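You operate a simulated robot arm through the tools that you are given. There is no shell and no other tool. Be economical: measure what you need, move in short steps, check, and stop when the job is done.

The job below is to be done with a simulated two-armed robot. You get a single attempt, and the scene is never put back.

## Task
Stop plying and finish the red bobbin's head end in single yarn.
Fine: plying lever open, teal cone off the spare peg on to the felt mat, nut till GOOD; crank till all tabs show green. Set down upright: teal cone.

It is judged by the outcome, as a careful person would: the job done as asked, and still so three seconds after it is handed in. It fails if anything else is knocked over, pushed out of place, dropped, spilled or broken.

## Robot
Two 7-joint arms with fingered hands on one trunk, on a carriage that runs on a rail from [-0.004, 1.683] to [0.001, -0.197] (x, y) and turns from -218 to 114 degrees about z. Base frame: it is fixed where the carriage stands at the start and does not move with it; the origin is on the floor, on the carriage's upright axis, x ahead of it, y to its left, z up; the surface under the hand at the start is at about z = 0.76. Lengths are in m, angles in degrees, forces in N, time in s.
The left shoulder is at the start at [0.07, 0.188, 1.248], the right one opposite. With the tool pointing down near the work surface each hand reaches from about 0.1 to 0.8 m from the robot's upright axis, wherever it stands, measured 20 degrees to its own side. Places, roughly: ball winder clip [0.5, -0.9, 0.8]; bobbin drawer [0.4, 0, 0.6]; felt mat [0.4, -0.3, 0.8]; fittings drawer [0.5, -0.8, 0.6]; meter reset key [0.6, -0.3, 0.8]; plying lever [0.6, 0, 0.8]; red-tip cone [0.25, 4.25, 0.75]; spare peg [0.7, 0, 0.8]; swift foot [0.6, -0.6, 0.8]; swift lever [0.5, -0.6, 0.8]; swift wing nut [0.5, -0.5, 0.8]; tailstock [0.5, -0.1, 0.8]; winder yarn clip [0.6, 0, 0.8]; yarn guide [0.4, 0, 0.8]; yellow-tip cone [0.5, 4.25, 0.75]. Payload 4 kg a hand.
Tool frame (each hand has its own): the origin (TCP) lies between the finger pads and is the grasp point; the fingertips stand 0.026 m ahead of it; z points along the fingers, y is the line along which they close. The gripper opens to 0.132 m. The gripper's body begins 0.073 m behind the TCP. The gripper is a hand of 4 fingers: y runs from the thumb to the fingers, the wrist lies at [0, 0, -0.224] in the tool frame.
Orientation is that of the tool frame in the base frame, as a unit quaternion [x, y, z, w]. With the fingers straight down and closing along the base's y, the tool's x points along the base's -x, its y along +y and its z along -z.

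## Interface
- The arms move only by the tool arm_command. It takes "left_series", "right_series" or both (then of equal length, played together; a hand with none holds still); each is a list of rows, each an object (a shift or turn left out is 0) with "linear": the shift along the tool's x, y, z in units of 20 mm (1.0 is 20 mm), a list of three; "rot": the turn, a rotation vector about the tool's x, y, z in units of 8 degrees (1.0 is 8 degrees), a list of three. In form: [{"linear": [dx, dy, dz], "rot": [ax, ay, az]}, ...]. A call has 1 to 20 rows; each row shifts and turns the commanded pose from where the row before left it, along the tool's axes as they then stand. A call with a number of a shift or a turn outside -1 to 1 is refused whole. A row lasts 0.2 s, in which the tool goes at most 0.05 m and 8.6 degrees; a call with a longer step from one row to the next is refused whole. A pose out of reach is approached as far as the arm can. The call stops where the force on the tool passes 40 N (or 10 N more than at its start, if that is more) or the arm is blocked; 0.2 s more then pass. In this call time passes only in rows, and 0.2 s behind the last. The reply holds the time, the measured pose of the TCP, the force on the tool along the base axes, the opening and the grip force, in the units named above and with some noise, with the torque about the TCP (base axes, N m) and any sound that the robot's microphone picked up.
- Cameras (640 x 400 px; columns grow to the right, rows downward): "scene" is now at [0.128, -0.0172, 1.4614]; the picture's right is [-0.21, -0.98, 0.00], its down [-0.70, 0.15, -0.70] and it looks along [0.68, -0.15, -0.72] (base axes); focal length 214 px, centre (320, 200). "left" rides on the left gripper at [-0.073, 0.006, -0.094] in its tool frame; the picture's right is [-0.08, -1.00, 0.00], its down [0.78, -0.06, -0.62] and it looks along [0.61, -0.05, 0.79] (tool axes); focal length 230 px, centre (320, 200). "right" rides on the right gripper at [0.073, 0.006, -0.094] in its tool frame; the picture's right is [-0.08, 1.00, 0.00], its down [-0.79, -0.06, -0.62] and it looks along [-0.61, -0.05, 0.79] (tool axes); focal length 230 px, centre (320, 200).
- snapshot(camera): a new picture of that camera. No time passes.
- slide_trunk(by): slides the trunk up (or, below 0, down) by that many m; the arms and the scene camera ride with it, the base frame stays. It gives what a move gives, with no picture.
- base_move(legs): drives the robot by 1 to 6 legs, each [ahead, left, turn to the left] in m, m and degrees, along the robot's own axes; the way and the turn of a leg run together, so that a leg with both is an arc; at most 1.5 m and 180 degrees a leg. The arms and the cameras ride along, it lands a little off, and it stops where it bumps. It keeps to its track: a leg is cut to what the track allows. It gives what a move gives.
- set_fingers(finger1, finger2, finger3, thumb_bend, hand): sets how far each is bent, from 0 (flat) to 1 (curled in); at 0.3 the hand is open as for a grip, at 0.7 the pads meet at the TCP. One left out holds its place. A second passes; each finger stops where it meets its share of the squeeze, and holds until it gets a number again. It is the only way to open and close the hand. It gives what a move gives, with no picture; readings hold the bend of each and the force on the fingers (four entries, about 0 where the hand has none), thumb and palm.
- head_to(pan, tilt): turns the head with the scene camera to pan (to the left, within 86 degrees either way) and tilt (down, from -29 to 69), counted from straight ahead of the robot. It gives what a move gives.
- pixel_to_xyz(camera, pixels): for up to 12 pixels [column, row] of the newest picture of that camera ("zoom" is the newest enlarged one), the place [x, y, z] in the base frame of the surface seen there, good to about 0.002 m. No time passes.
- close_up(camera, box): a new picture of the part [left, top, right, bottom] of that camera's present view, enlarged. No time passes.
- sign_off(): hands the job in; it is judged then, once.

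Go step by step. Measure first, check grasps and placings, and put right what went wrong. The budget is 80 turns and 78 pictures, counting those below and the enlarged ones. Unless the task says otherwise, let go and move clear before handing in.

The tools are called after "Emit:" as name(argument=value, ...) on one line, values as JSON. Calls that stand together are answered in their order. arm_command: Moves the arms, as the interface text tells. Its arguments: {"type":"object","properties":{"left_series":{"type":"array","items":{"type":"object","properties":{"linear":{"type":"array","items":{"type":"number"}},"rot":{"type":"array","items":{"type":"number"}}}}},"right_series":{"type":"array","items":{"type":"object","properties":{"linear":{"type":"array","items":{"type":"number"}},"rot":{"type":"array","items":{"type":"number"}}}}}},"required":[]} The other tools are called the same way: slide_trunk (by) slides the trunk up or down; set_fingers (finger1, finger2, finger3, thumb_bend, hand) moves the fingers one by one; base_move (legs) drives the base; head_to (pan, tilt) turns the head that bears the scene camera; snapshot (camera) takes a picture; pixel_to_xyz (camera, pixels) gives the place of the surface under pixels of a picture; close_up (camera, box) takes an enlarged picture of a part of a camera's view; sign_off () hands the job in.

At the start:

```text
clock: 0.0
left_position: [0.6156, 0.2322, 1.2306]
left_tcp_rot: [0.0, 1.0, 0.0, 0.0]
left_contact_force: [-0.6, -0.2, -0.9]
left_wrist_torque: [0.02, 0.0, 0.0]
left_finger_gap: 0.132
left_gripper_force: 0.0
left_shape: jaw
left_bend: [0.3, 0.3, 0.3, 0.3]
left_finger forces: [0.1, 0.0, 0.0, 0.0, 0.0, 0.0]
right_position: [0.6142, -0.1893, 1.1729]
right_tcp_rot: [0.0, 1.0, 0.001, 0.0]
right_contact_force: [0.4, 0.8, -0.3]
right_wrist_torque: [-0.03, 0.0, -0.02]
right_finger_gap: 0.1319
right_gripper_force: 0.1
right_shape: jaw
right_bend: [0.3, 0.3, 0.3, 0.3]
right_finger forces: [0.0, 0.1, 0.0, 0.0, 0.0, 0.0]
trunk travel left (down, up): [-0.725, 0.215]
robot x, y, heading: [0.0034, -0.0026, -0.1]
head pan, tilt: [-12.2, 46.0]
```

scene: 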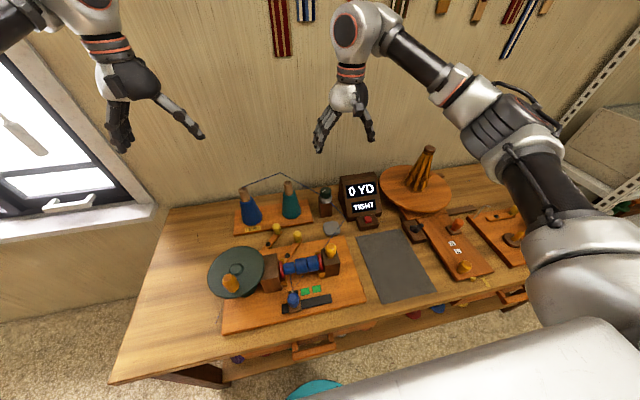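
right: 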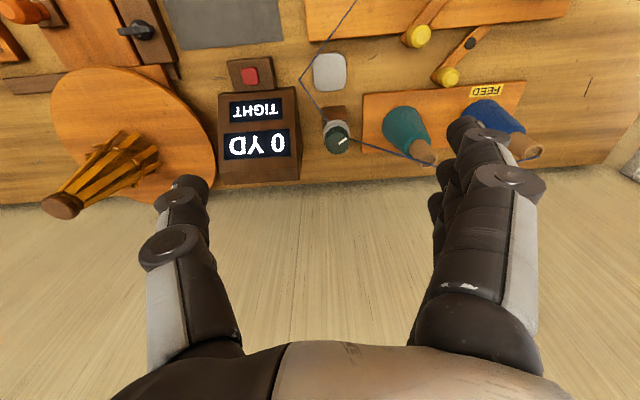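
left: 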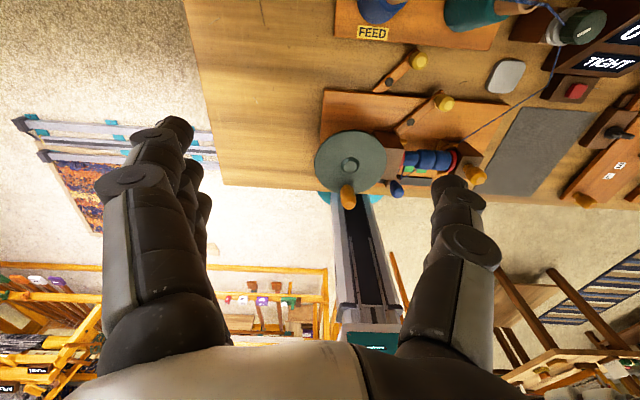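

The pictures show a winder bench: cones on pegs (250,210), (290,200), a meter "0 YD TIGHT" (360,195), two yellow-knobbed levers and the winder with a crank. I'll enlarge the relevant parts first.

Emit:
close_up(camera="scene", box=[200, 160, 400, 285])

Emit:
close_up(camera="scene", box=[200, 225, 380, 337])

Emit:
pixel_to_xyz(camera="scene", pixels=[[288, 186], [290, 215], [276, 228], [268, 243], [297, 235], [325, 191], [325, 210], [395, 265], [231, 283], [331, 250], [293, 297], [246, 192]])

```text
3.20 times, centred on (300, 222) of scene
```

zoom: 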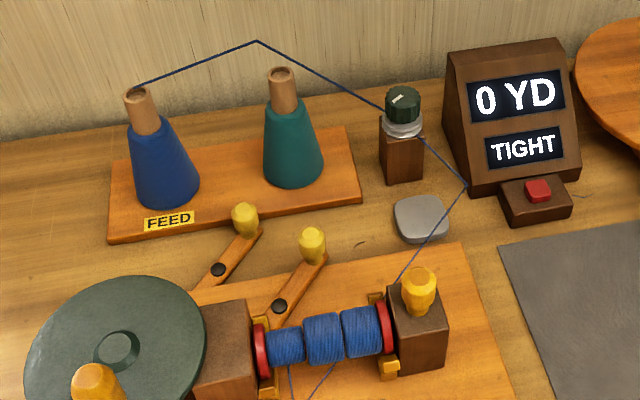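

```text
3.56 times, centred on (290, 281) of scene
```

zoom: 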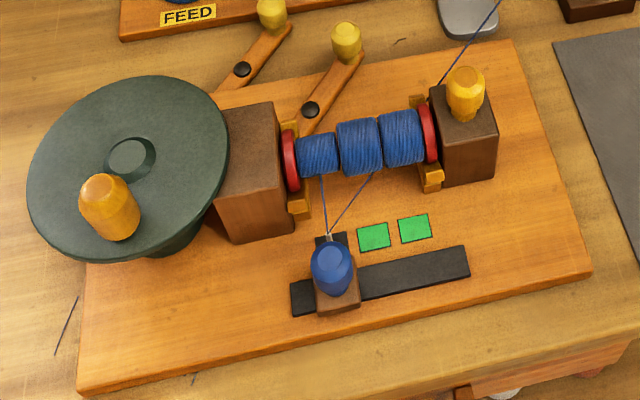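

```text
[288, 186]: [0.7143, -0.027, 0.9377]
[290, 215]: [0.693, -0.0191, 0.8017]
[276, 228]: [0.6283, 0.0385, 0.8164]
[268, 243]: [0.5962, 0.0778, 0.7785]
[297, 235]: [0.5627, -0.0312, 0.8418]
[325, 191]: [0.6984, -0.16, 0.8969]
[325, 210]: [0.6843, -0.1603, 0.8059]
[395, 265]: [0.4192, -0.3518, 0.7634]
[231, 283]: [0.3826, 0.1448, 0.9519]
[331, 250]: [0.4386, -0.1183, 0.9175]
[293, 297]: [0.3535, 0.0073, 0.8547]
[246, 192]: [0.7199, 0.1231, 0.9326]
```

Two levers lie between cones and winder, and a grey pad is at (333,230); I need to know which lever is which and see the tabs. I'll zoom further from all cameras.

Emit:
close_up(camera="scene", box=[235, 200, 355, 275])

Emit:
close_up(camera="left", box=[300, 20, 540, 210])

Emit:
close_up(camera="right", box=[280, 0, 600, 200])

```text
5.33 times, centred on (295, 238) of scene
```

zoom: 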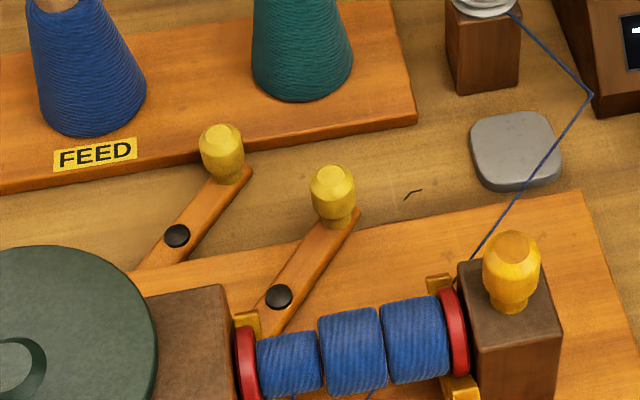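

```text
2.11 times, centred on (420, 115) of left
```

zoom: 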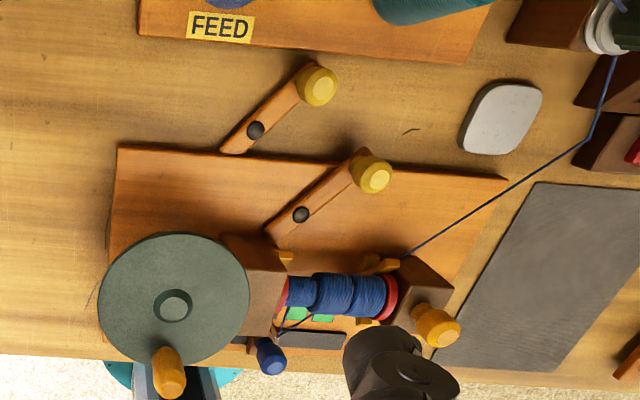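

```text
2.00 times, centred on (440, 100) of right
```

zoom: 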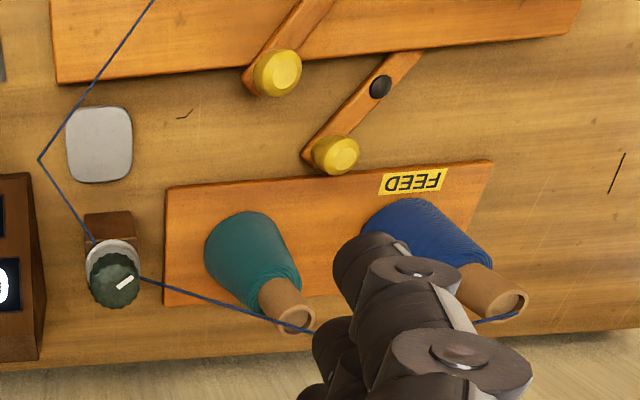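

Both levers fit the plying lever's rough place, so I'll look at the right-hand part of the bench (clip, swift lever) for the look of a "clip" versus a "lever", and zoom tighter on the two.

Emit:
close_up(camera="scene", box=[400, 180, 560, 300])

Emit:
close_up(camera="scene", box=[255, 215, 319, 265])

Emit:
close_up(camera="left", box=[360, 30, 460, 130])

Emit:
pixel_to_xyz(camera="scene", pixels=[[276, 226], [268, 244], [263, 250], [297, 236], [287, 255], [334, 229], [310, 291], [300, 292], [320, 298], [290, 303], [281, 308]])

```text
3.33 times, centred on (480, 240) of scene
```

zoom: 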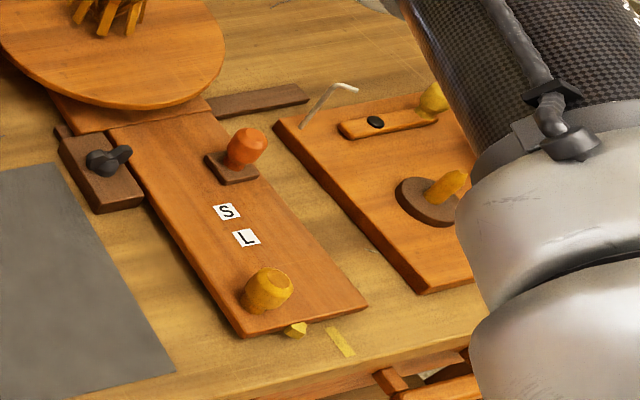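

```text
8.00 times, centred on (287, 240) of scene
```

zoom: 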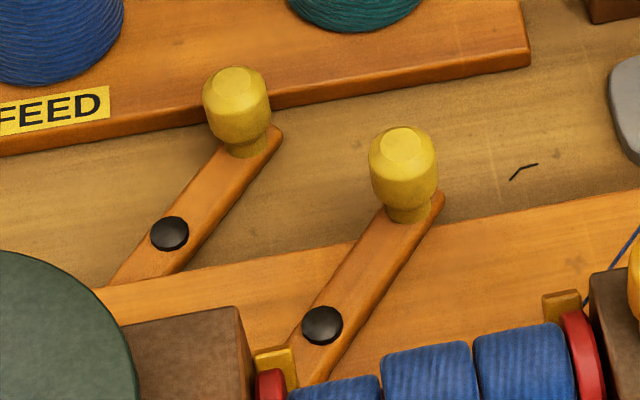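

```text
4.00 times, centred on (410, 80) of left
```

zoom: 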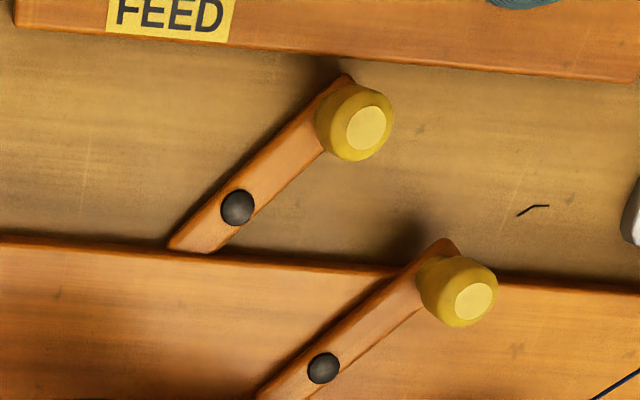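

```text
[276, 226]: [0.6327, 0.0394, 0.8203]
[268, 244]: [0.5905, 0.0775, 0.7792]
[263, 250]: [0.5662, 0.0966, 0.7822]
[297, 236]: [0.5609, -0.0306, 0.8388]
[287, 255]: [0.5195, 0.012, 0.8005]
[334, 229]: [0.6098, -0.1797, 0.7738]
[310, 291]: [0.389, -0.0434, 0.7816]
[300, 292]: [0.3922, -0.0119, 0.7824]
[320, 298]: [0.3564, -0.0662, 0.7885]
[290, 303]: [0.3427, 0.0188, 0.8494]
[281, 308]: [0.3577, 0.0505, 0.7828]
```

The ball-winder board carries the same bar-and-knob "clip" on its own plate, which suggests the lever on the winder plate (297,236) is the yarn clip and the one on the bench by the pegs (276,226) is the plying lever. I'll check this against the ball winder clip's place and measure the crank wheel.

Emit:
pixel_to_xyz(camera="scene", pixels=[[529, 208], [512, 217], [509, 240], [236, 250], [212, 275], [260, 262], [240, 265], [230, 285], [245, 292], [225, 292], [250, 258], [236, 269]])

Emit:
close_up(camera="scene", box=[200, 240, 280, 310])

Emit:
close_up(camera="scene", box=[270, 265, 342, 320])

```text
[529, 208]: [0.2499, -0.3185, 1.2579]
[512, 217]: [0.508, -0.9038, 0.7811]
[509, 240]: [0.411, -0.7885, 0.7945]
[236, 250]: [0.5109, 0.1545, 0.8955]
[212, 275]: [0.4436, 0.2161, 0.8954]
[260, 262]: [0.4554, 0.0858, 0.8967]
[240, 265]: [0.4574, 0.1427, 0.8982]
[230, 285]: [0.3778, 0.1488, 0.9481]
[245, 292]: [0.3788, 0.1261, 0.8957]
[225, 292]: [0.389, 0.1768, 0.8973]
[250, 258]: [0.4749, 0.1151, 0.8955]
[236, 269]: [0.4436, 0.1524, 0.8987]
```

```text
5.71 times, centred on (240, 275) of scene
```

zoom: 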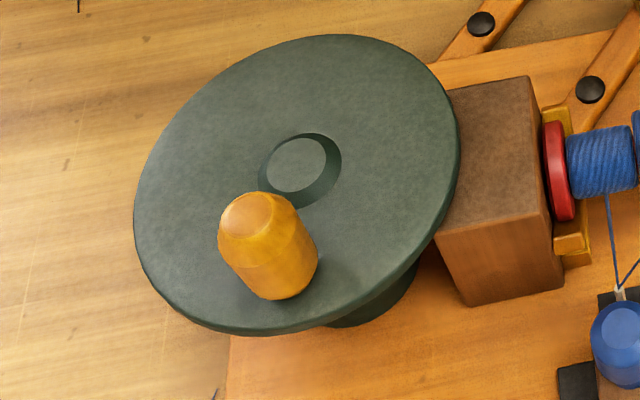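

```text
7.27 times, centred on (306, 292) of scene
```

zoom: 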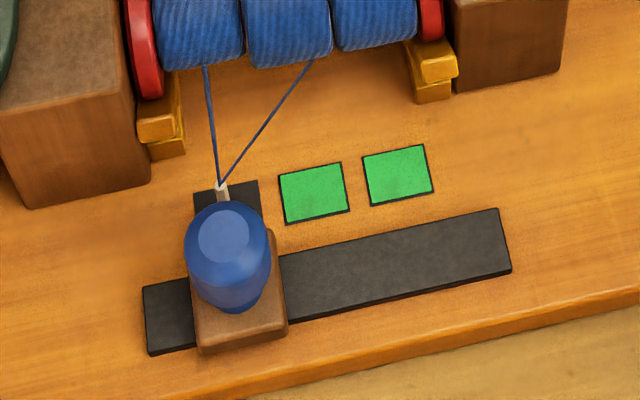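

The ball-winder clip's bar at (512,217) reads [0.51,-0.90], so clips sit on the machines' plates; the bench lever with knob at [0.630,0.038,0.82] is the plying lever. The wheel is flat, hub near [0.455,0.147], knob at [0.38,0.149], and the third tab behind the guide is black. I'll half close the right hand and bring it over the plying lever's knob.

Emit:
set_fingers(hand="right", finger1=0.5, finger2=0.5, finger3=0.5, thumb_bend=0.5)

Emit:
arm_command(right_series=[{"linear": [-0.067, 0.946, 0.85]}, {"linear": [-0.067, 0.946, 0.85]}, {"linear": [-0.067, 0.946, 0.85]}, {"linear": [-0.067, 0.946, 0.85]}, {"linear": [-0.067, 0.946, 0.85]}, {"linear": [-0.067, 0.946, 0.85]}, {"linear": [-0.067, 0.946, 0.85]}, {"linear": [-0.067, 0.946, 0.85]}, {"linear": [-0.067, 0.946, 0.85]}, {"linear": [-0.067, 0.946, 0.85]}, {"linear": [-0.067, 0.946, 0.85]}, {"linear": [-0.067, 0.946, 0.85]}])

Emit:
snapshot(camera="right")

Emit:
snapshot(camera="scene")

```text
clock: 1.0
left_position: [0.6154, 0.231, 1.231]
left_tcp_rot: [0.0, 1.0, -0.001, 0.001]
left_contact_force: [1.0, 0.2, 0.2]
left_wrist_torque: [0.05, -0.01, -0.01]
left_finger_gap: 0.1318
left_gripper_force: 0.1
left_shape: jaw
left_bend: [0.3, 0.3, 0.3, 0.3]
left_finger forces: [0.0, 0.0, 0.0, 0.1, 0.0, 0.1]
right_position: [0.6141, -0.1891, 1.1721]
right_tcp_rot: [0.001, 1.0, -0.001, -0.001]
right_contact_force: [0.3, -0.6, 0.1]
right_wrist_torque: [-0.01, 0.01, 0.01]
right_finger_gap: 0.0714
right_gripper_force: 0.0
right_shape: fingers
right_bend: [0.5, 0.5, 0.5, 0.5]
right_finger forces: [0.1, 0.1, 0.0, 0.1, 0.1, 0.0]
trunk travel left (down, up): [-0.725, 0.215]
robot x, y, heading: [-0.0001, 0.0007, -0.0]
head pan, tilt: [-12.2, 46.0]
```

```text
clock: 3.6
left_position: [0.6151, 0.2316, 1.2306]
left_tcp_rot: [0.0, 1.0, 0.0, 0.0]
left_contact_force: [-0.3, 0.3, -0.2]
left_wrist_torque: [0.02, -0.04, 0.0]
left_finger_gap: 0.1319
left_gripper_force: 0.1
left_shape: jaw
left_bend: [0.3, 0.3, 0.3, 0.3]
left_finger forces: [0.1, 0.0, 0.0, 0.0, 0.0, 0.0]
right_position: [0.6293, 0.0382, 0.9673]
right_tcp_rot: [0.001, 1.0, -0.001, 0.0]
right_contact_force: [0.2, 0.1, 0.4]
right_wrist_torque: [0.01, -0.02, -0.02]
right_finger_gap: 0.0713
right_gripper_force: 0.1
right_shape: fingers
right_bend: [0.5, 0.5, 0.5, 0.5]
right_finger forces: [0.1, 0.0, 0.0, 0.1, 0.1, 0.0]
trunk travel left (down, up): [-0.725, 0.215]
robot x, y, heading: [0.0032, -0.0004, 0.0]
head pan, tilt: [-12.2, 46.0]
```

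```text
64 pictures are left
```

right: 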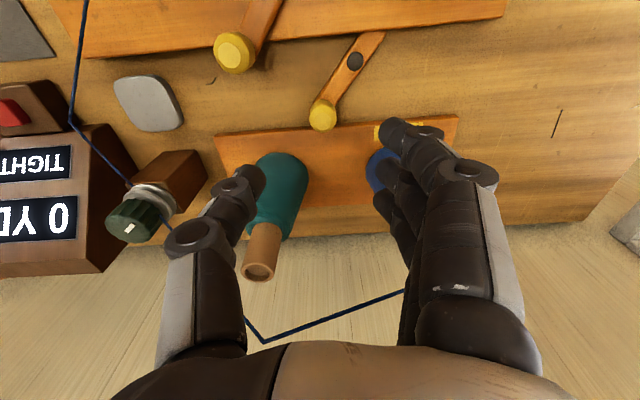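

```text
63 pictures are left
```

scene: 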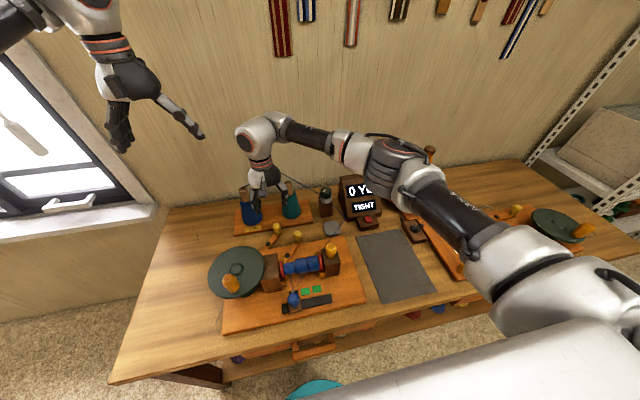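

The hand is above the knob (323,115), with the cones close to either finger set. I'll turn the hand 45° so the fingers straddle clear of both cones, and lower to just above it.

Emit:
arm_command(right_series=[{"rot": [0, 0, -0.95]}, {"rot": [0, 0, -0.95]}, {"rot": [0, 0, -0.95]}, {"rot": [0, 0, -0.95]}, {"rot": [0, 0, -0.95]}, {"rot": [0, 0, -0.95], "linear": [0, 0, 1]}, {"linear": [0, 0, 1]}, {"linear": [0, 0, 1]}, {"linear": [0, 0, 0.4]}])

Emit:
snapshot(camera="right")

Emit:
close_up(camera="scene", box=[200, 150, 360, 260])

```text
clock: 5.6
left_position: [0.6159, 0.2313, 1.2297]
left_tcp_rot: [0.0, 1.0, -0.001, 0.0]
left_contact_force: [0.4, -1.2, 0.8]
left_wrist_torque: [-0.01, 0.02, 0.04]
left_finger_gap: 0.1318
left_gripper_force: 0.1
left_shape: jaw
left_bend: [0.3, 0.3, 0.3, 0.3]
left_finger forces: [0.0, 0.0, 0.0, 0.1, 0.1, 0.1]
right_position: [0.6289, 0.0371, 0.8994]
right_tcp_rot: [-0.386, 0.922, 0.0, 0.0]
right_contact_force: [0.6, -0.3, -0.3]
right_wrist_torque: [0.02, -0.02, 0.03]
right_finger_gap: 0.0714
right_gripper_force: 0.0
right_shape: fingers
right_bend: [0.5, 0.5, 0.5, 0.5]
right_finger forces: [0.1, 0.0, 0.1, 0.1, 0.0, 0.0]
trunk travel left (down, up): [-0.725, 0.215]
robot x, y, heading: [0.002, -0.0014, -0.1]
head pan, tilt: [-12.2, 46.0]
```

```text
62 pictures are left
```

right: 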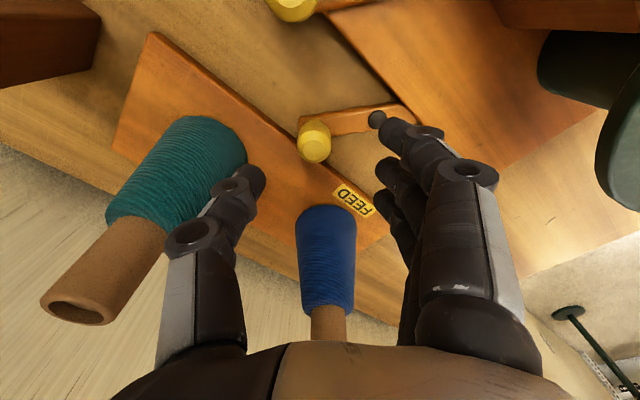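

```text
3.64 times, centred on (280, 205) of scene
```

zoom: 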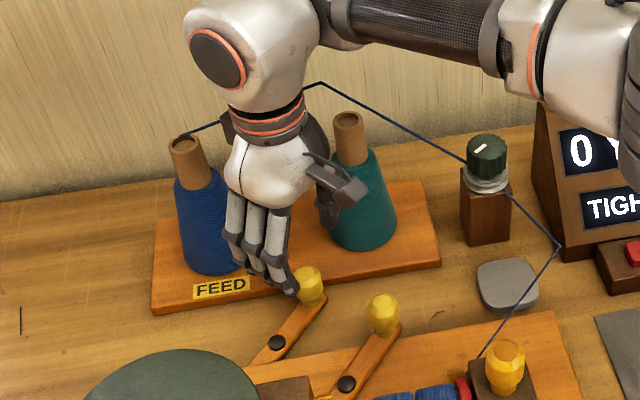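

The knob (313,145) sits between thumb and fingers, but the thumb is near the teal cone. I'll lean the wrist 15° away from it, shift a little, and lower in steps.

Emit:
arm_command(right_series=[{"rot": [0.94, 0, 0]}, {"rot": [0.94, 0, 0]}, {"linear": [0, 0.58, -0.155]}, {"linear": [0, 0.223, 0.833]}, {"linear": [0, 0.223, 0.833]}, {"linear": [0, 0.223, 0.833]}, {"linear": [0, 0.223, 0.833]}])

Emit:
snapshot(camera="right")

Emit:
close_up(camera="scene", box=[200, 150, 360, 260])

```text
clock: 7.2
left_position: [0.6161, 0.2321, 1.2294]
left_tcp_rot: [0.001, 1.0, 0.0, 0.0]
left_contact_force: [-0.8, 0.6, 0.9]
left_wrist_torque: [0.01, 0.01, -0.01]
left_finger_gap: 0.1319
left_gripper_force: 0.0
left_shape: jaw
left_bend: [0.3, 0.3, 0.3, 0.3]
left_finger forces: [0.0, 0.0, 0.1, 0.0, 0.0, 0.1]
right_position: [0.6207, 0.0474, 0.8304]
right_tcp_rot: [-0.384, 0.914, -0.12, 0.05]
right_contact_force: [0.2, 0.3, 0.1]
right_wrist_torque: [0.02, -0.02, 0.0]
right_finger_gap: 0.0711
right_gripper_force: 0.0
right_shape: fingers
right_bend: [0.5, 0.5, 0.5, 0.5]
right_finger forces: [0.0, 0.0, 0.0, 0.0, 0.1, 0.0]
trunk travel left (down, up): [-0.725, 0.215]
robot x, y, heading: [-0.0011, -0.0011, 0.1]
head pan, tilt: [-12.2, 46.0]
```

```text
60 pictures are left
```

right: 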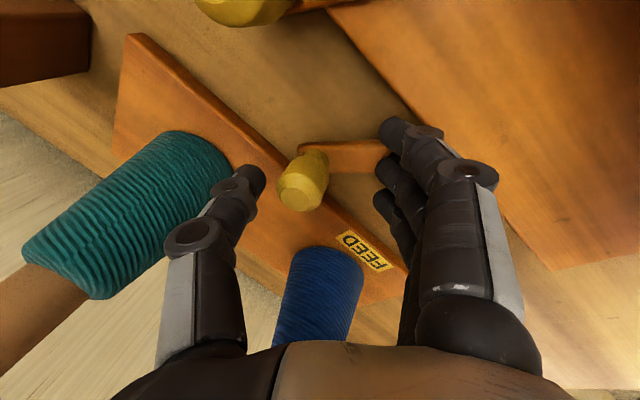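

```text
3.64 times, centred on (280, 205) of scene
```

zoom: 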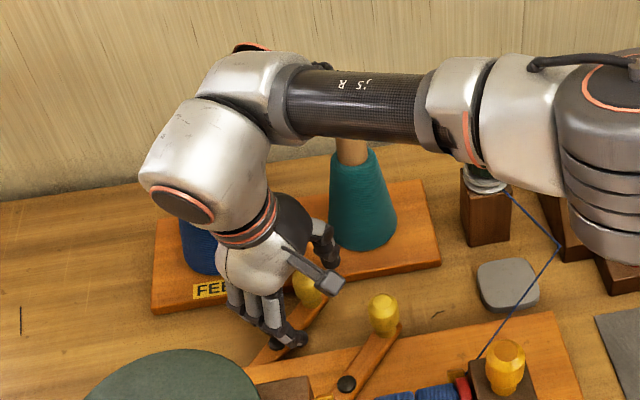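

The knob (302,180) is between the thumb and fingers with no contact (force ~0). I'll close on it.

Emit:
set_fingers(hand="right", finger1=0.65, finger2=0.65, finger3=0.65, thumb_bend=0.65)

Emit:
snapshot(camera="right")

```text
clock: 8.2
left_position: [0.6158, 0.2286, 1.2297]
left_tcp_rot: [0.0, 1.0, 0.0, 0.001]
left_contact_force: [0.0, 0.1, -1.0]
left_wrist_torque: [-0.02, 0.0, 0.04]
left_finger_gap: 0.1315
left_gripper_force: 0.1
left_shape: jaw
left_bend: [0.3, 0.3, 0.3, 0.3]
left_finger forces: [0.0, 0.1, 0.0, 0.0, 0.1, 0.0]
right_position: [0.6209, 0.0454, 0.8315]
right_tcp_rot: [-0.384, 0.914, -0.12, 0.051]
right_contact_force: [8.7, -10.4, 0.9]
right_wrist_torque: [-0.14, -0.09, -0.08]
right_finger_gap: 0.038
right_gripper_force: 5.6
right_shape: fingers
right_bend: [0.65, 0.65, 0.65, 0.6]
right_finger forces: [0.1, 0.0, 0.0, 0.0, 11.9, 0.0]
trunk travel left (down, up): [-0.725, 0.215]
robot x, y, heading: [0.0019, 0.0011, -0.1]
head pan, tilt: [-12.2, 46.0]
```

```text
58 pictures are left
```

right: 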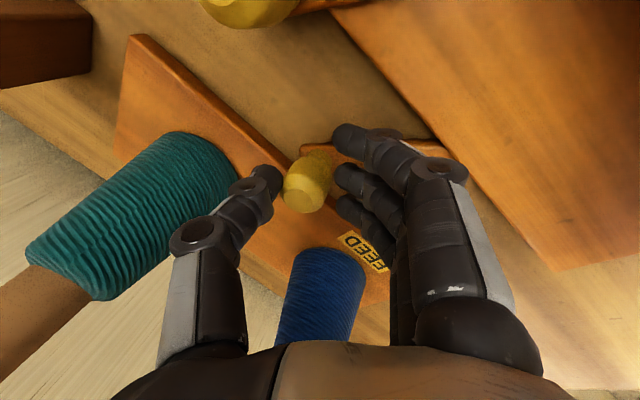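

The thumb (270,180) touches the knob with 12 N; the fingers haven't reached yet, so I'll shift 8 mm back toward the knob and close them more.

Emit:
arm_command(right_series=[{"linear": [0, -0.4, 0.1]}])

Emit:
set_fingers(hand="right", finger1=0.72, finger2=0.72, finger3=0.72)

Emit:
snapshot(camera="right")

```text
clock: 8.6
left_position: [0.6157, 0.2312, 1.2295]
left_tcp_rot: [-0.001, 1.0, 0.0, 0.001]
left_contact_force: [0.5, -0.3, -1.3]
left_wrist_torque: [-0.03, 0.01, 0.02]
left_finger_gap: 0.1321
left_gripper_force: 0.0
left_shape: jaw
left_bend: [0.3, 0.3, 0.3, 0.3]
left_finger forces: [0.0, 0.1, 0.0, 0.1, 0.0, 0.0]
right_position: [0.6265, 0.0404, 0.8313]
right_tcp_rot: [-0.384, 0.914, -0.119, 0.05]
right_contact_force: [2.4, -4.6, 0.7]
right_wrist_torque: [-0.07, -0.04, -0.06]
right_finger_gap: 0.0329
right_gripper_force: 3.4
right_shape: fingers
right_bend: [0.65, 0.65, 0.65, 0.62]
right_finger forces: [0.1, 0.0, 0.0, 0.0, 6.1, 0.0]
trunk travel left (down, up): [-0.725, 0.215]
robot x, y, heading: [0.0013, -0.0012, 0.2]
head pan, tilt: [-12.2, 46.0]
```

```text
clock: 9.6
left_position: [0.6159, 0.2312, 1.2291]
left_tcp_rot: [0.0, 1.0, -0.001, 0.0]
left_contact_force: [-0.1, -0.2, -0.6]
left_wrist_torque: [-0.02, 0.0, 0.0]
left_finger_gap: 0.1317
left_gripper_force: 0.2
left_shape: jaw
left_bend: [0.3, 0.3, 0.3, 0.3]
left_finger forces: [0.1, 0.1, 0.0, 0.0, 0.0, 0.1]
right_position: [0.6265, 0.0408, 0.8315]
right_tcp_rot: [-0.384, 0.914, -0.12, 0.051]
right_contact_force: [-2.6, -0.5, -5.1]
right_wrist_torque: [-0.02, 0.1, -0.01]
right_finger_gap: 0.0236
right_gripper_force: 6.5
right_shape: fingers
right_bend: [0.72, 0.69, 0.7, 0.62]
right_finger forces: [0.0, 4.0, 3.3, 0.0, 6.3, 0.1]
trunk travel left (down, up): [-0.725, 0.215]
robot x, y, heading: [-0.0037, -0.0033, -0.0]
head pan, tilt: [-12.2, 46.0]
```

```text
57 pictures are left
```

right: 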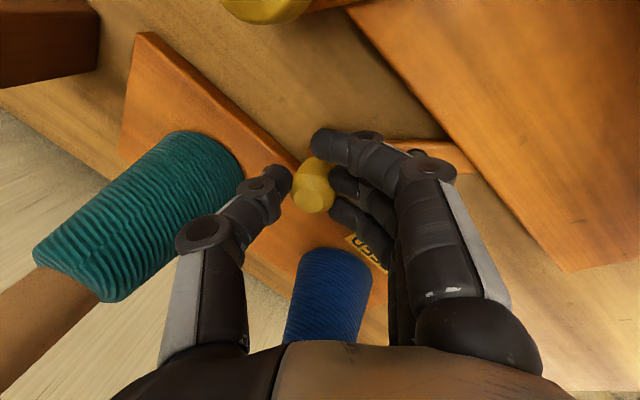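

Knob is held by thumb and two fingers (6.5 N). I'll try swinging it along its arc toward −x,−y by about 20° and read the force.

Emit:
arm_command(right_series=[{"linear": [0.25, 0.01, 0]}, {"linear": [0.23, 0.03, -0.01]}, {"linear": [0.24, 0.05, -0.01]}, {"linear": [0.22, 0.08, -0.02]}])

Emit:
snapshot(camera="right")

```text
clock: 10.6
left_position: [0.6158, 0.2315, 1.2302]
left_tcp_rot: [0.0, 1.0, 0.0, 0.0]
left_contact_force: [1.3, -0.1, -0.4]
left_wrist_torque: [-0.01, -0.02, 0.01]
left_finger_gap: 0.1317
left_gripper_force: 0.0
left_shape: jaw
left_bend: [0.3, 0.3, 0.3, 0.3]
left_finger forces: [0.0, 0.0, 0.0, 0.1, 0.0, 0.0]
right_position: [0.6118, 0.0299, 0.8315]
right_tcp_rot: [-0.383, 0.914, -0.121, 0.051]
right_contact_force: [1.1, 2.1, -1.3]
right_wrist_torque: [0.09, -0.02, -0.02]
right_finger_gap: 0.0226
right_gripper_force: 6.8
right_shape: fingers
right_bend: [0.72, 0.71, 0.71, 0.63]
right_finger forces: [0.0, 1.9, 5.6, 0.0, 6.3, 0.0]
trunk travel left (down, up): [-0.725, 0.215]
robot x, y, heading: [-0.0014, 0.0019, 0.3]
head pan, tilt: [-12.2, 46.0]
```

```text
56 pictures are left
```

right: 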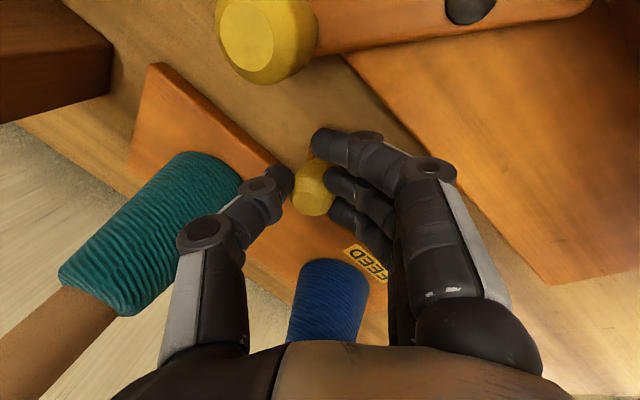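

It swings freely that way (about 2 N). I'll continue the arc toward its stop.

Emit:
arm_command(right_series=[{"linear": [0.22, 0.09, -0.02]}, {"linear": [0.21, 0.11, -0.03]}, {"linear": [0.2, 0.13, -0.03]}, {"linear": [0.19, 0.15, -0.04]}, {"linear": [0.18, 0.16, -0.04]}, {"linear": [0.165, 0.175, -0.045]}])

Emit:
snapshot(camera="right")

Emit:
close_up(camera="scene", box=[200, 150, 360, 260])

```text
clock: 12.0
left_position: [0.616, 0.229, 1.2311]
left_tcp_rot: [0.0, 1.0, 0.001, 0.0]
left_contact_force: [0.5, 0.3, 0.2]
left_wrist_torque: [-0.02, 0.0, 0.01]
left_finger_gap: 0.132
left_gripper_force: 0.2
left_shape: jaw
left_bend: [0.3, 0.3, 0.3, 0.3]
left_finger forces: [0.0, 0.1, 0.1, 0.0, 0.0, 0.1]
right_position: [0.5825, 0.0235, 0.829]
right_tcp_rot: [-0.383, 0.914, -0.12, 0.051]
right_contact_force: [1.3, -10.7, 0.2]
right_wrist_torque: [-0.12, -0.04, -0.21]
right_finger_gap: 0.0253
right_gripper_force: 5.6
right_shape: fingers
right_bend: [0.72, 0.72, 0.72, 0.62]
right_finger forces: [0.0, 0.0, 0.3, 0.0, 10.9, 0.0]
trunk travel left (down, up): [-0.725, 0.215]
robot x, y, heading: [0.0001, 0.0006, 0.1]
head pan, tilt: [-12.2, 46.0]
```

```text
55 pictures are left
```

right: 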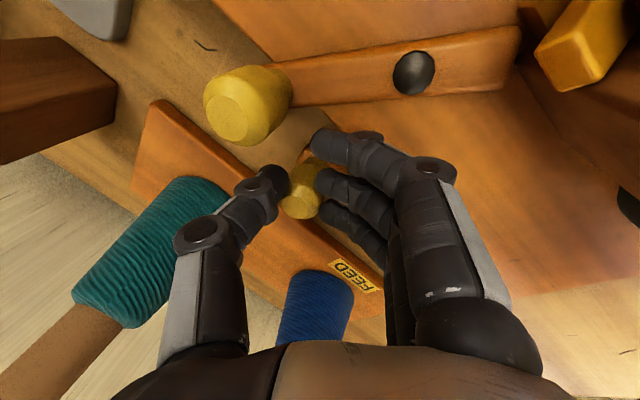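

```text
3.64 times, centred on (280, 205) of scene
```

zoom: 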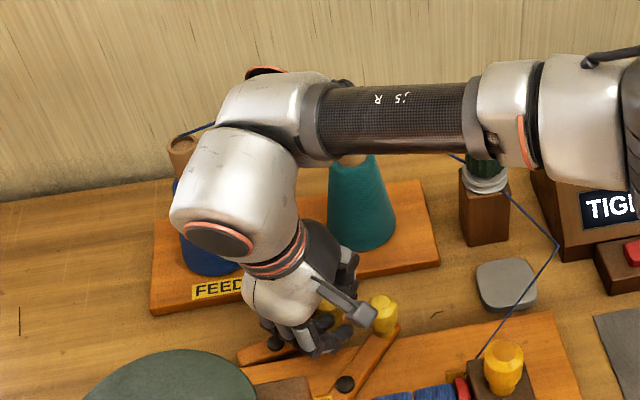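

The lever has swung about 45°; force is now only radial (10.7 N on the thumb). I'll relieve that slightly and nudge a further 10 mm along −x to look for the stop.

Emit:
arm_command(right_series=[{"linear": [0.14, -0.14, 0.03]}, {"linear": [0.17, 0.17, -0.045]}, {"linear": [0.17, 0.17, -0.045]}])

Emit:
snapshot(camera="right")

Emit:
snapshot(camera="left")

```text
clock: 12.8
left_position: [0.6162, 0.2308, 1.2307]
left_tcp_rot: [0.0, 1.0, 0.0, 0.0]
left_contact_force: [0.0, -0.4, 0.1]
left_wrist_torque: [0.04, -0.02, -0.02]
left_finger_gap: 0.132
left_gripper_force: 0.0
left_shape: jaw
left_bend: [0.3, 0.3, 0.3, 0.3]
left_finger forces: [0.0, 0.1, 0.0, 0.0, 0.0, 0.1]
right_position: [0.5723, 0.0204, 0.8306]
right_tcp_rot: [-0.383, 0.915, -0.12, 0.051]
right_contact_force: [0.5, -7.3, 2.3]
right_wrist_torque: [-0.09, -0.04, -0.19]
right_finger_gap: 0.0232
right_gripper_force: 4.7
right_shape: fingers
right_bend: [0.72, 0.72, 0.72, 0.63]
right_finger forces: [0.0, 0.1, 1.2, 0.0, 8.1, 0.0]
trunk travel left (down, up): [-0.725, 0.215]
robot x, y, heading: [0.0003, -0.0022, 0.0]
head pan, tilt: [-12.2, 46.0]
```

```text
53 pictures are left
```

right: 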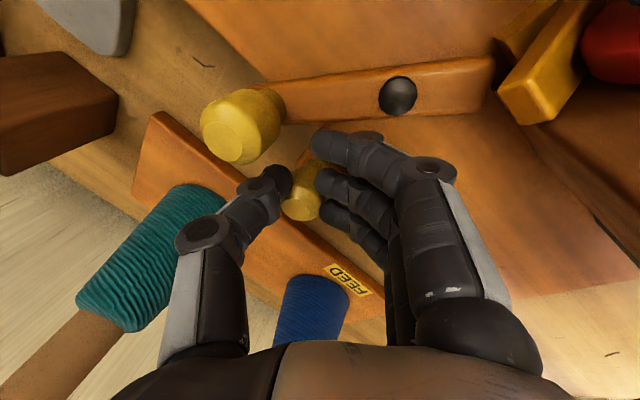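

```text
52 pictures are left
```

left: 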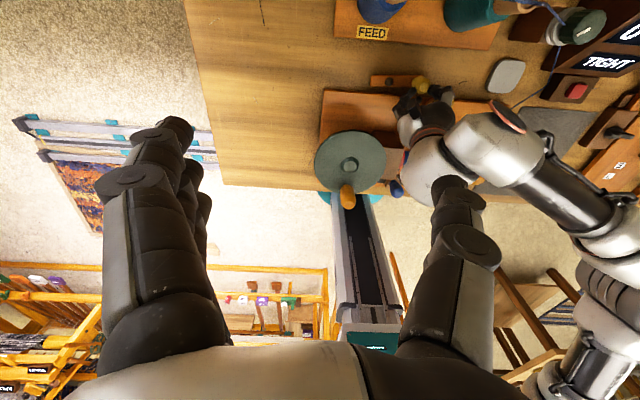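

Emit:
close_up(camera="left", box=[340, 50, 480, 140])

```text
4.44 times, centred on (410, 95) of left
```

zoom: 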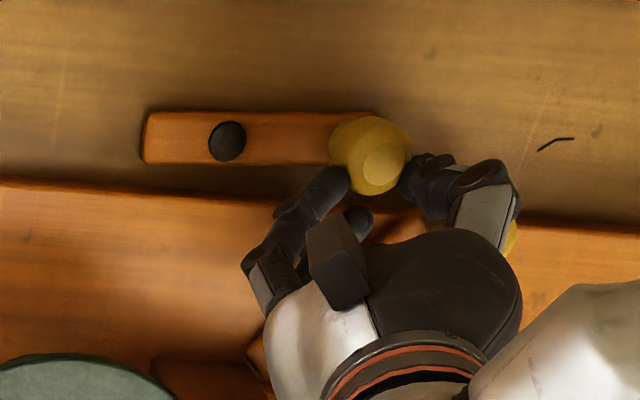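

The lever bar now lies along −y (zoom 150–400,135), turned about 45°, and the fingers are sliding past the knob, so it may be at its stop. I'll let go, rise and check.

Emit:
set_fingers(hand="right", finger1=0.5, finger2=0.5, finger3=0.5, thumb_bend=0.5)

Emit:
arm_command(right_series=[{"linear": [0, -0.22, -0.85]}, {"linear": [0, -0.22, -0.85]}, {"linear": [0, -0.22, -0.85]}, {"linear": [0, -0.22, -0.85]}, {"linear": [0, -0.22, -0.85]}])

Emit:
snapshot(camera="right")

Emit:
pixel_to_xyz(camera="right", pixels=[[300, 160], [305, 170], [290, 155], [310, 150]])

```text
clock: 13.8
left_position: [0.6156, 0.2308, 1.2306]
left_tcp_rot: [0.001, 1.0, 0.0, 0.0]
left_contact_force: [-0.9, 0.5, -0.3]
left_wrist_torque: [0.0, 0.02, -0.03]
left_finger_gap: 0.1317
left_gripper_force: 0.1
left_shape: jaw
left_bend: [0.3, 0.3, 0.3, 0.3]
left_finger forces: [0.0, 0.0, 0.0, 0.1, 0.0, 0.0]
right_position: [0.5731, 0.02, 0.8302]
right_tcp_rot: [-0.383, 0.914, -0.12, 0.05]
right_contact_force: [-0.2, 0.0, -0.8]
right_wrist_torque: [-0.03, -0.03, -0.03]
right_finger_gap: 0.07
right_gripper_force: 0.1
right_shape: fingers
right_bend: [0.5, 0.5, 0.5, 0.5]
right_finger forces: [0.0, 0.0, 0.0, 0.1, 0.0, 0.0]
trunk travel left (down, up): [-0.725, 0.215]
robot x, y, heading: [0.0044, 0.0009, 0.2]
head pan, tilt: [-12.2, 46.0]
```

```text
clock: 15.0
left_position: [0.6157, 0.2325, 1.2302]
left_tcp_rot: [-0.001, 1.0, -0.001, 0.0]
left_contact_force: [0.2, 0.6, 0.1]
left_wrist_torque: [-0.04, -0.02, 0.01]
left_finger_gap: 0.1317
left_gripper_force: 0.0
left_shape: jaw
left_bend: [0.3, 0.3, 0.3, 0.3]
left_finger forces: [0.0, 0.1, 0.1, 0.1, 0.1, 0.0]
right_position: [0.5727, 0.0226, 0.9181]
right_tcp_rot: [-0.383, 0.914, -0.121, 0.051]
right_contact_force: [0.3, -0.5, 1.0]
right_wrist_torque: [0.01, -0.04, -0.02]
right_finger_gap: 0.07
right_gripper_force: 0.0
right_shape: fingers
right_bend: [0.5, 0.5, 0.5, 0.5]
right_finger forces: [0.0, 0.1, 0.1, 0.0, 0.0, 0.1]
trunk travel left (down, up): [-0.725, 0.215]
robot x, y, heading: [0.0003, -0.0013, 0.1]
head pan, tilt: [-12.2, 46.0]
```

```text
50 pictures are left
```

right: 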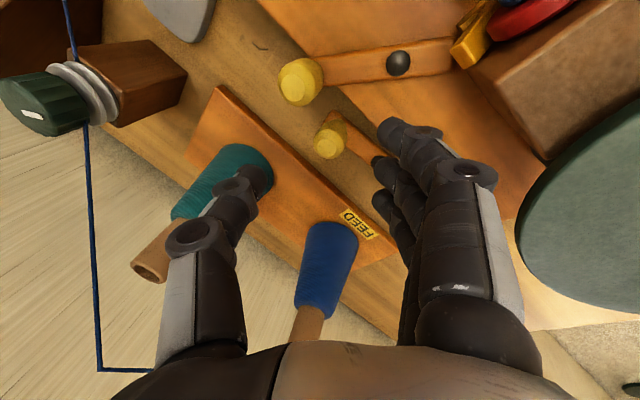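

```text
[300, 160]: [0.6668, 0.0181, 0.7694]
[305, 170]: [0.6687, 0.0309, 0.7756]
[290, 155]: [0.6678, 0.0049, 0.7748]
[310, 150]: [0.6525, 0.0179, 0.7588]
```

The lever stands at knob pixel (328,142). I'll measure it, then press it gently from its +x side with the closed fingers to confirm the stop.

Emit:
pixel_to_xyz(camera="right", pixels=[[328, 145], [325, 140], [360, 145], [372, 155], [298, 82], [398, 62]])

Emit:
set_fingers(hand="right", finger1=0.7, finger2=0.7, finger3=0.7, thumb_bend=0.65)

```text
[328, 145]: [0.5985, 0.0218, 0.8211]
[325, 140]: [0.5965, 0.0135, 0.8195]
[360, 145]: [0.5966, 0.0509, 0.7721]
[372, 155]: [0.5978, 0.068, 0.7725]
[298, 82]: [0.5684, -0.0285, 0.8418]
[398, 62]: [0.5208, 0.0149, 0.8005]
```

```text
clock: 16.0
left_position: [0.6149, 0.2312, 1.2301]
left_tcp_rot: [0.0, 1.0, 0.001, 0.0]
left_contact_force: [0.3, -1.0, -0.3]
left_wrist_torque: [0.01, 0.0, 0.0]
left_finger_gap: 0.1318
left_gripper_force: 0.0
left_shape: jaw
left_bend: [0.3, 0.3, 0.3, 0.3]
left_finger forces: [0.1, 0.0, 0.0, 0.1, 0.0, 0.0]
right_position: [0.5728, 0.0219, 0.9187]
right_tcp_rot: [-0.383, 0.914, -0.12, 0.05]
right_contact_force: [0.2, 0.1, 0.1]
right_wrist_torque: [0.0, -0.01, -0.05]
right_finger_gap: 0.0197
right_gripper_force: 0.1
right_shape: fingers
right_bend: [0.7, 0.7, 0.7, 0.65]
right_finger forces: [0.0, 0.1, 0.1, 0.0, 0.0, 0.0]
trunk travel left (down, up): [-0.725, 0.215]
robot x, y, heading: [0.0001, -0.0022, -0.0]
head pan, tilt: [-12.2, 46.0]
```

Knob centre is about [0.592,0.018], straight −y of its pivot (45° swing). I'll go round to the knob's +x side and nudge in −x.

Emit:
arm_command(right_series=[{"linear": [-0.86, -0.21, 0.057]}, {"linear": [-0.86, -0.21, 0.057]}, {"linear": [-0.86, -0.21, 0.057]}, {"linear": [-0.86, -0.21, 0.057]}, {"linear": [0, 0.217, 0.811]}, {"linear": [0, 0.217, 0.811]}, {"linear": [0, 0.217, 0.811]}, {"linear": [0, 0.217, 0.811]}, {"linear": [0, 0.217, 0.811]}, {"linear": [0.14, 0.135, -0.036]}, {"linear": [0.14, 0.135, -0.036]}, {"linear": [0.14, 0.135, -0.036]}, {"linear": [0.14, 0.135, -0.036]}])

Emit:
snapshot(camera="right")

Emit:
close_up(camera="left", box=[340, 20, 500, 140])

```text
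clock: 18.8
left_position: [0.6161, 0.233, 1.23]
left_tcp_rot: [0.0, 1.0, 0.0, 0.0]
left_contact_force: [-1.0, -0.7, 0.1]
left_wrist_torque: [-0.01, 0.03, 0.04]
left_finger_gap: 0.1318
left_gripper_force: 0.1
left_shape: jaw
left_bend: [0.3, 0.3, 0.3, 0.3]
left_finger forces: [0.0, 0.1, 0.1, 0.0, 0.0, 0.1]
right_position: [0.6181, 0.0576, 0.8348]
right_tcp_rot: [-0.383, 0.914, -0.121, 0.05]
right_contact_force: [0.2, 0.5, -0.3]
right_wrist_torque: [0.03, 0.04, 0.0]
right_finger_gap: 0.0196
right_gripper_force: 0.1
right_shape: fingers
right_bend: [0.7, 0.7, 0.7, 0.65]
right_finger forces: [0.0, 0.0, 0.0, 0.1, 0.0, 0.0]
trunk travel left (down, up): [-0.725, 0.215]
robot x, y, heading: [0.0005, -0.0022, -0.2]
head pan, tilt: [-12.2, 46.0]
```

```text
49 pictures are left
```

right: 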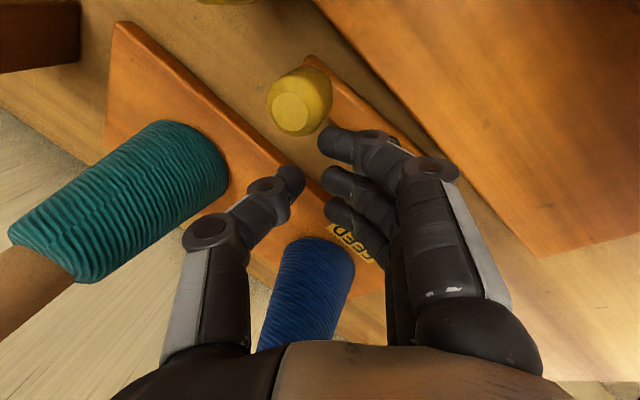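

```text
3.33 times, centred on (420, 80) of left
```

zoom: 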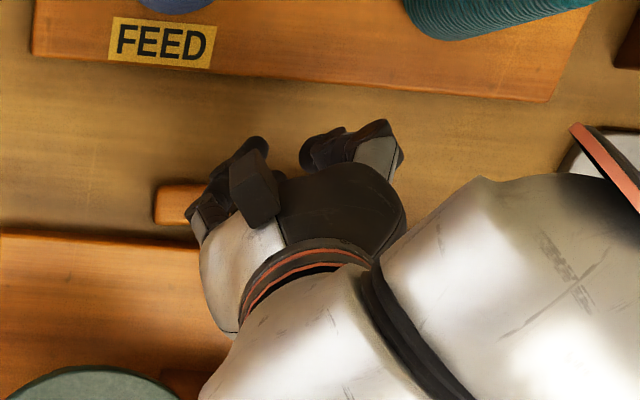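

The fingertip (340,145) is just behind the knob (300,100). I'll line it up and push along tool x.

Emit:
arm_command(right_series=[{"linear": [0, -0.4, 0.1]}, {"linear": [0, -0.4, 0.1]}, {"linear": [0.25, 0, 0]}, {"linear": [0.25, 0, 0]}, {"linear": [0.25, 0, 0]}, {"linear": [0.25, 0, 0]}])

Emit:
snapshot(camera="right")

```text
clock: 19.9
left_position: [0.6144, 0.234, 1.2302]
left_tcp_rot: [0.0, 1.0, 0.001, 0.0]
left_contact_force: [-1.0, -0.8, 0.1]
left_wrist_torque: [0.02, -0.06, 0.01]
left_finger_gap: 0.1318
left_gripper_force: 0.1
left_shape: jaw
left_bend: [0.3, 0.3, 0.3, 0.3]
left_finger forces: [0.0, 0.0, 0.0, 0.0, 0.1, 0.0]
right_position: [0.6237, 0.0478, 0.8369]
right_tcp_rot: [-0.386, 0.913, -0.115, 0.058]
right_contact_force: [11.8, 16.6, -3.2]
right_wrist_torque: [0.52, -0.39, -0.22]
right_finger_gap: 0.0257
right_gripper_force: 9.8
right_shape: fingers
right_bend: [0.65, 0.7, 0.7, 0.65]
right_finger forces: [19.6, 0.0, 0.1, 0.1, 0.1, 0.0]
trunk travel left (down, up): [-0.725, 0.215]
robot x, y, heading: [-0.0011, 0.0, 0.1]
head pan, tilt: [-12.2, 46.0]
stopped in row 5 (right hand): the force on the tool passed its limit at 44 N (the readings are from after the stop); the commanded pose is now the measured one
```

```text
47 pictures are left
```

right: 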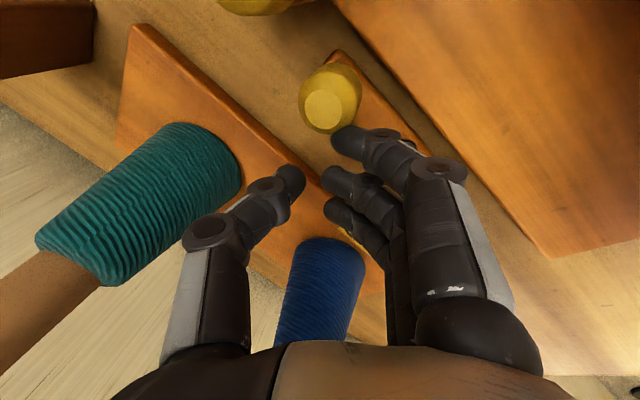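

44 N met with no motion, whereas the swing itself took 2 N: the lever is at its stop, so open. I'll back off, rise, and re-orient the hand to pitch 45° forward for the teal cone, keeping below the yarn that passes near [0.72,-0.01,1.0].

Emit:
arm_command(right_series=[{"linear": [-0.3, 0, 0]}, {"linear": [0, -0.22, -0.85]}, {"linear": [0, -0.22, -0.85]}, {"linear": [0, -0.22, -0.85]}, {"linear": [0, -0.22, -0.85]}, {"linear": [0, -0.22, -0.85]}, {"linear": [0.9, 0.5, -0.13]}, {"linear": [0.9, 0.5, -0.13]}, {"linear": [0.9, 0.5, -0.13]}, {"linear": [0.9, 0.5, -0.13]}, {"rot": [-0.94, 0, 0]}, {"rot": [-0.94, 0, 0]}, {"rot": [0, 0, 0.95]}, {"rot": [0, 0, 0.95]}, {"rot": [0, 0, 0.95]}, {"rot": [0, 0, 0.95]}, {"rot": [0, 0, 0.95]}, {"rot": [0, 0, 0.9]}])

Emit:
set_fingers(hand="right", finger1=0.4, finger2=0.4, finger3=0.4, thumb_bend=0.4)

Emit:
close_up(camera="scene", box=[200, 150, 360, 260])

Emit:
snapshot(camera="left")

```text
clock: 23.7
left_position: [0.6159, 0.2328, 1.2302]
left_tcp_rot: [-0.001, 1.0, 0.0, -0.001]
left_contact_force: [0.6, -0.6, 0.0]
left_wrist_torque: [-0.01, 0.0, -0.02]
left_finger_gap: 0.1319
left_gripper_force: 0.0
left_shape: jaw
left_bend: [0.3, 0.3, 0.3, 0.3]
left_finger forces: [0.0, 0.1, 0.1, 0.1, 0.0, 0.1]
right_position: [0.5453, 0.025, 0.9222]
right_tcp_rot: [-0.005, 1.0, 0.006, 0.004]
right_contact_force: [0.8, 0.1, 1.1]
right_wrist_torque: [-0.02, 0.02, 0.0]
right_finger_gap: 0.0196
right_gripper_force: 0.0
right_shape: fingers
right_bend: [0.7, 0.7, 0.7, 0.65]
right_finger forces: [0.0, 0.1, 0.1, 0.0, 0.1, 0.0]
trunk travel left (down, up): [-0.725, 0.215]
robot x, y, heading: [-0.002, 0.0022, -0.4]
head pan, tilt: [-12.2, 46.0]
```

```text
clock: 24.7
left_position: [0.6154, 0.2333, 1.2304]
left_tcp_rot: [-0.001, 1.0, 0.0, 0.0]
left_contact_force: [0.0, -0.4, 0.6]
left_wrist_torque: [-0.02, -0.01, -0.01]
left_finger_gap: 0.1319
left_gripper_force: 0.1
left_shape: jaw
left_bend: [0.3, 0.3, 0.3, 0.3]
left_finger forces: [0.0, 0.1, 0.0, 0.1, 0.1, 0.0]
right_position: [0.5458, 0.0254, 0.923]
right_tcp_rot: [-0.005, 1.0, 0.005, 0.003]
right_contact_force: [1.1, -0.5, -0.2]
right_wrist_torque: [0.02, -0.02, 0.0]
right_finger_gap: 0.103
right_gripper_force: 0.0
right_shape: fingers
right_bend: [0.4, 0.4, 0.4, 0.4]
right_finger forces: [0.0, 0.1, 0.1, 0.0, 0.0, 0.1]
trunk travel left (down, up): [-0.725, 0.215]
robot x, y, heading: [0.0034, 0.0008, 0.1]
head pan, tilt: [-12.2, 46.0]
```

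```text
3.64 times, centred on (280, 205) of scene
```

zoom: 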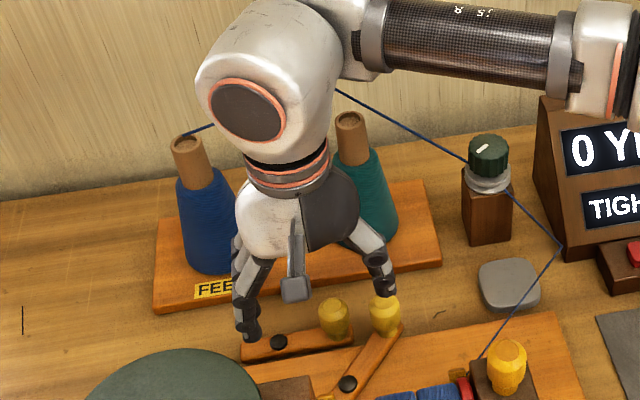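

```text
45 pictures are left
```

left: 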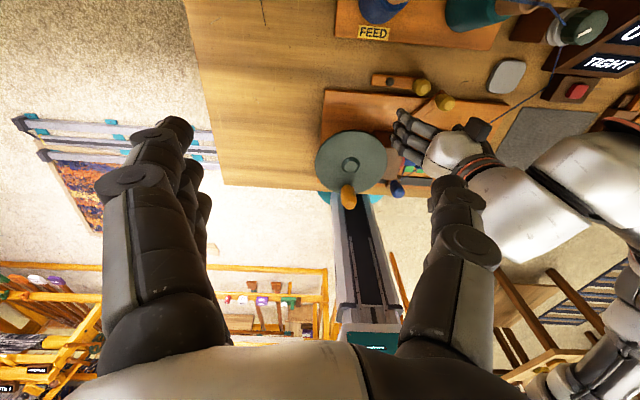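

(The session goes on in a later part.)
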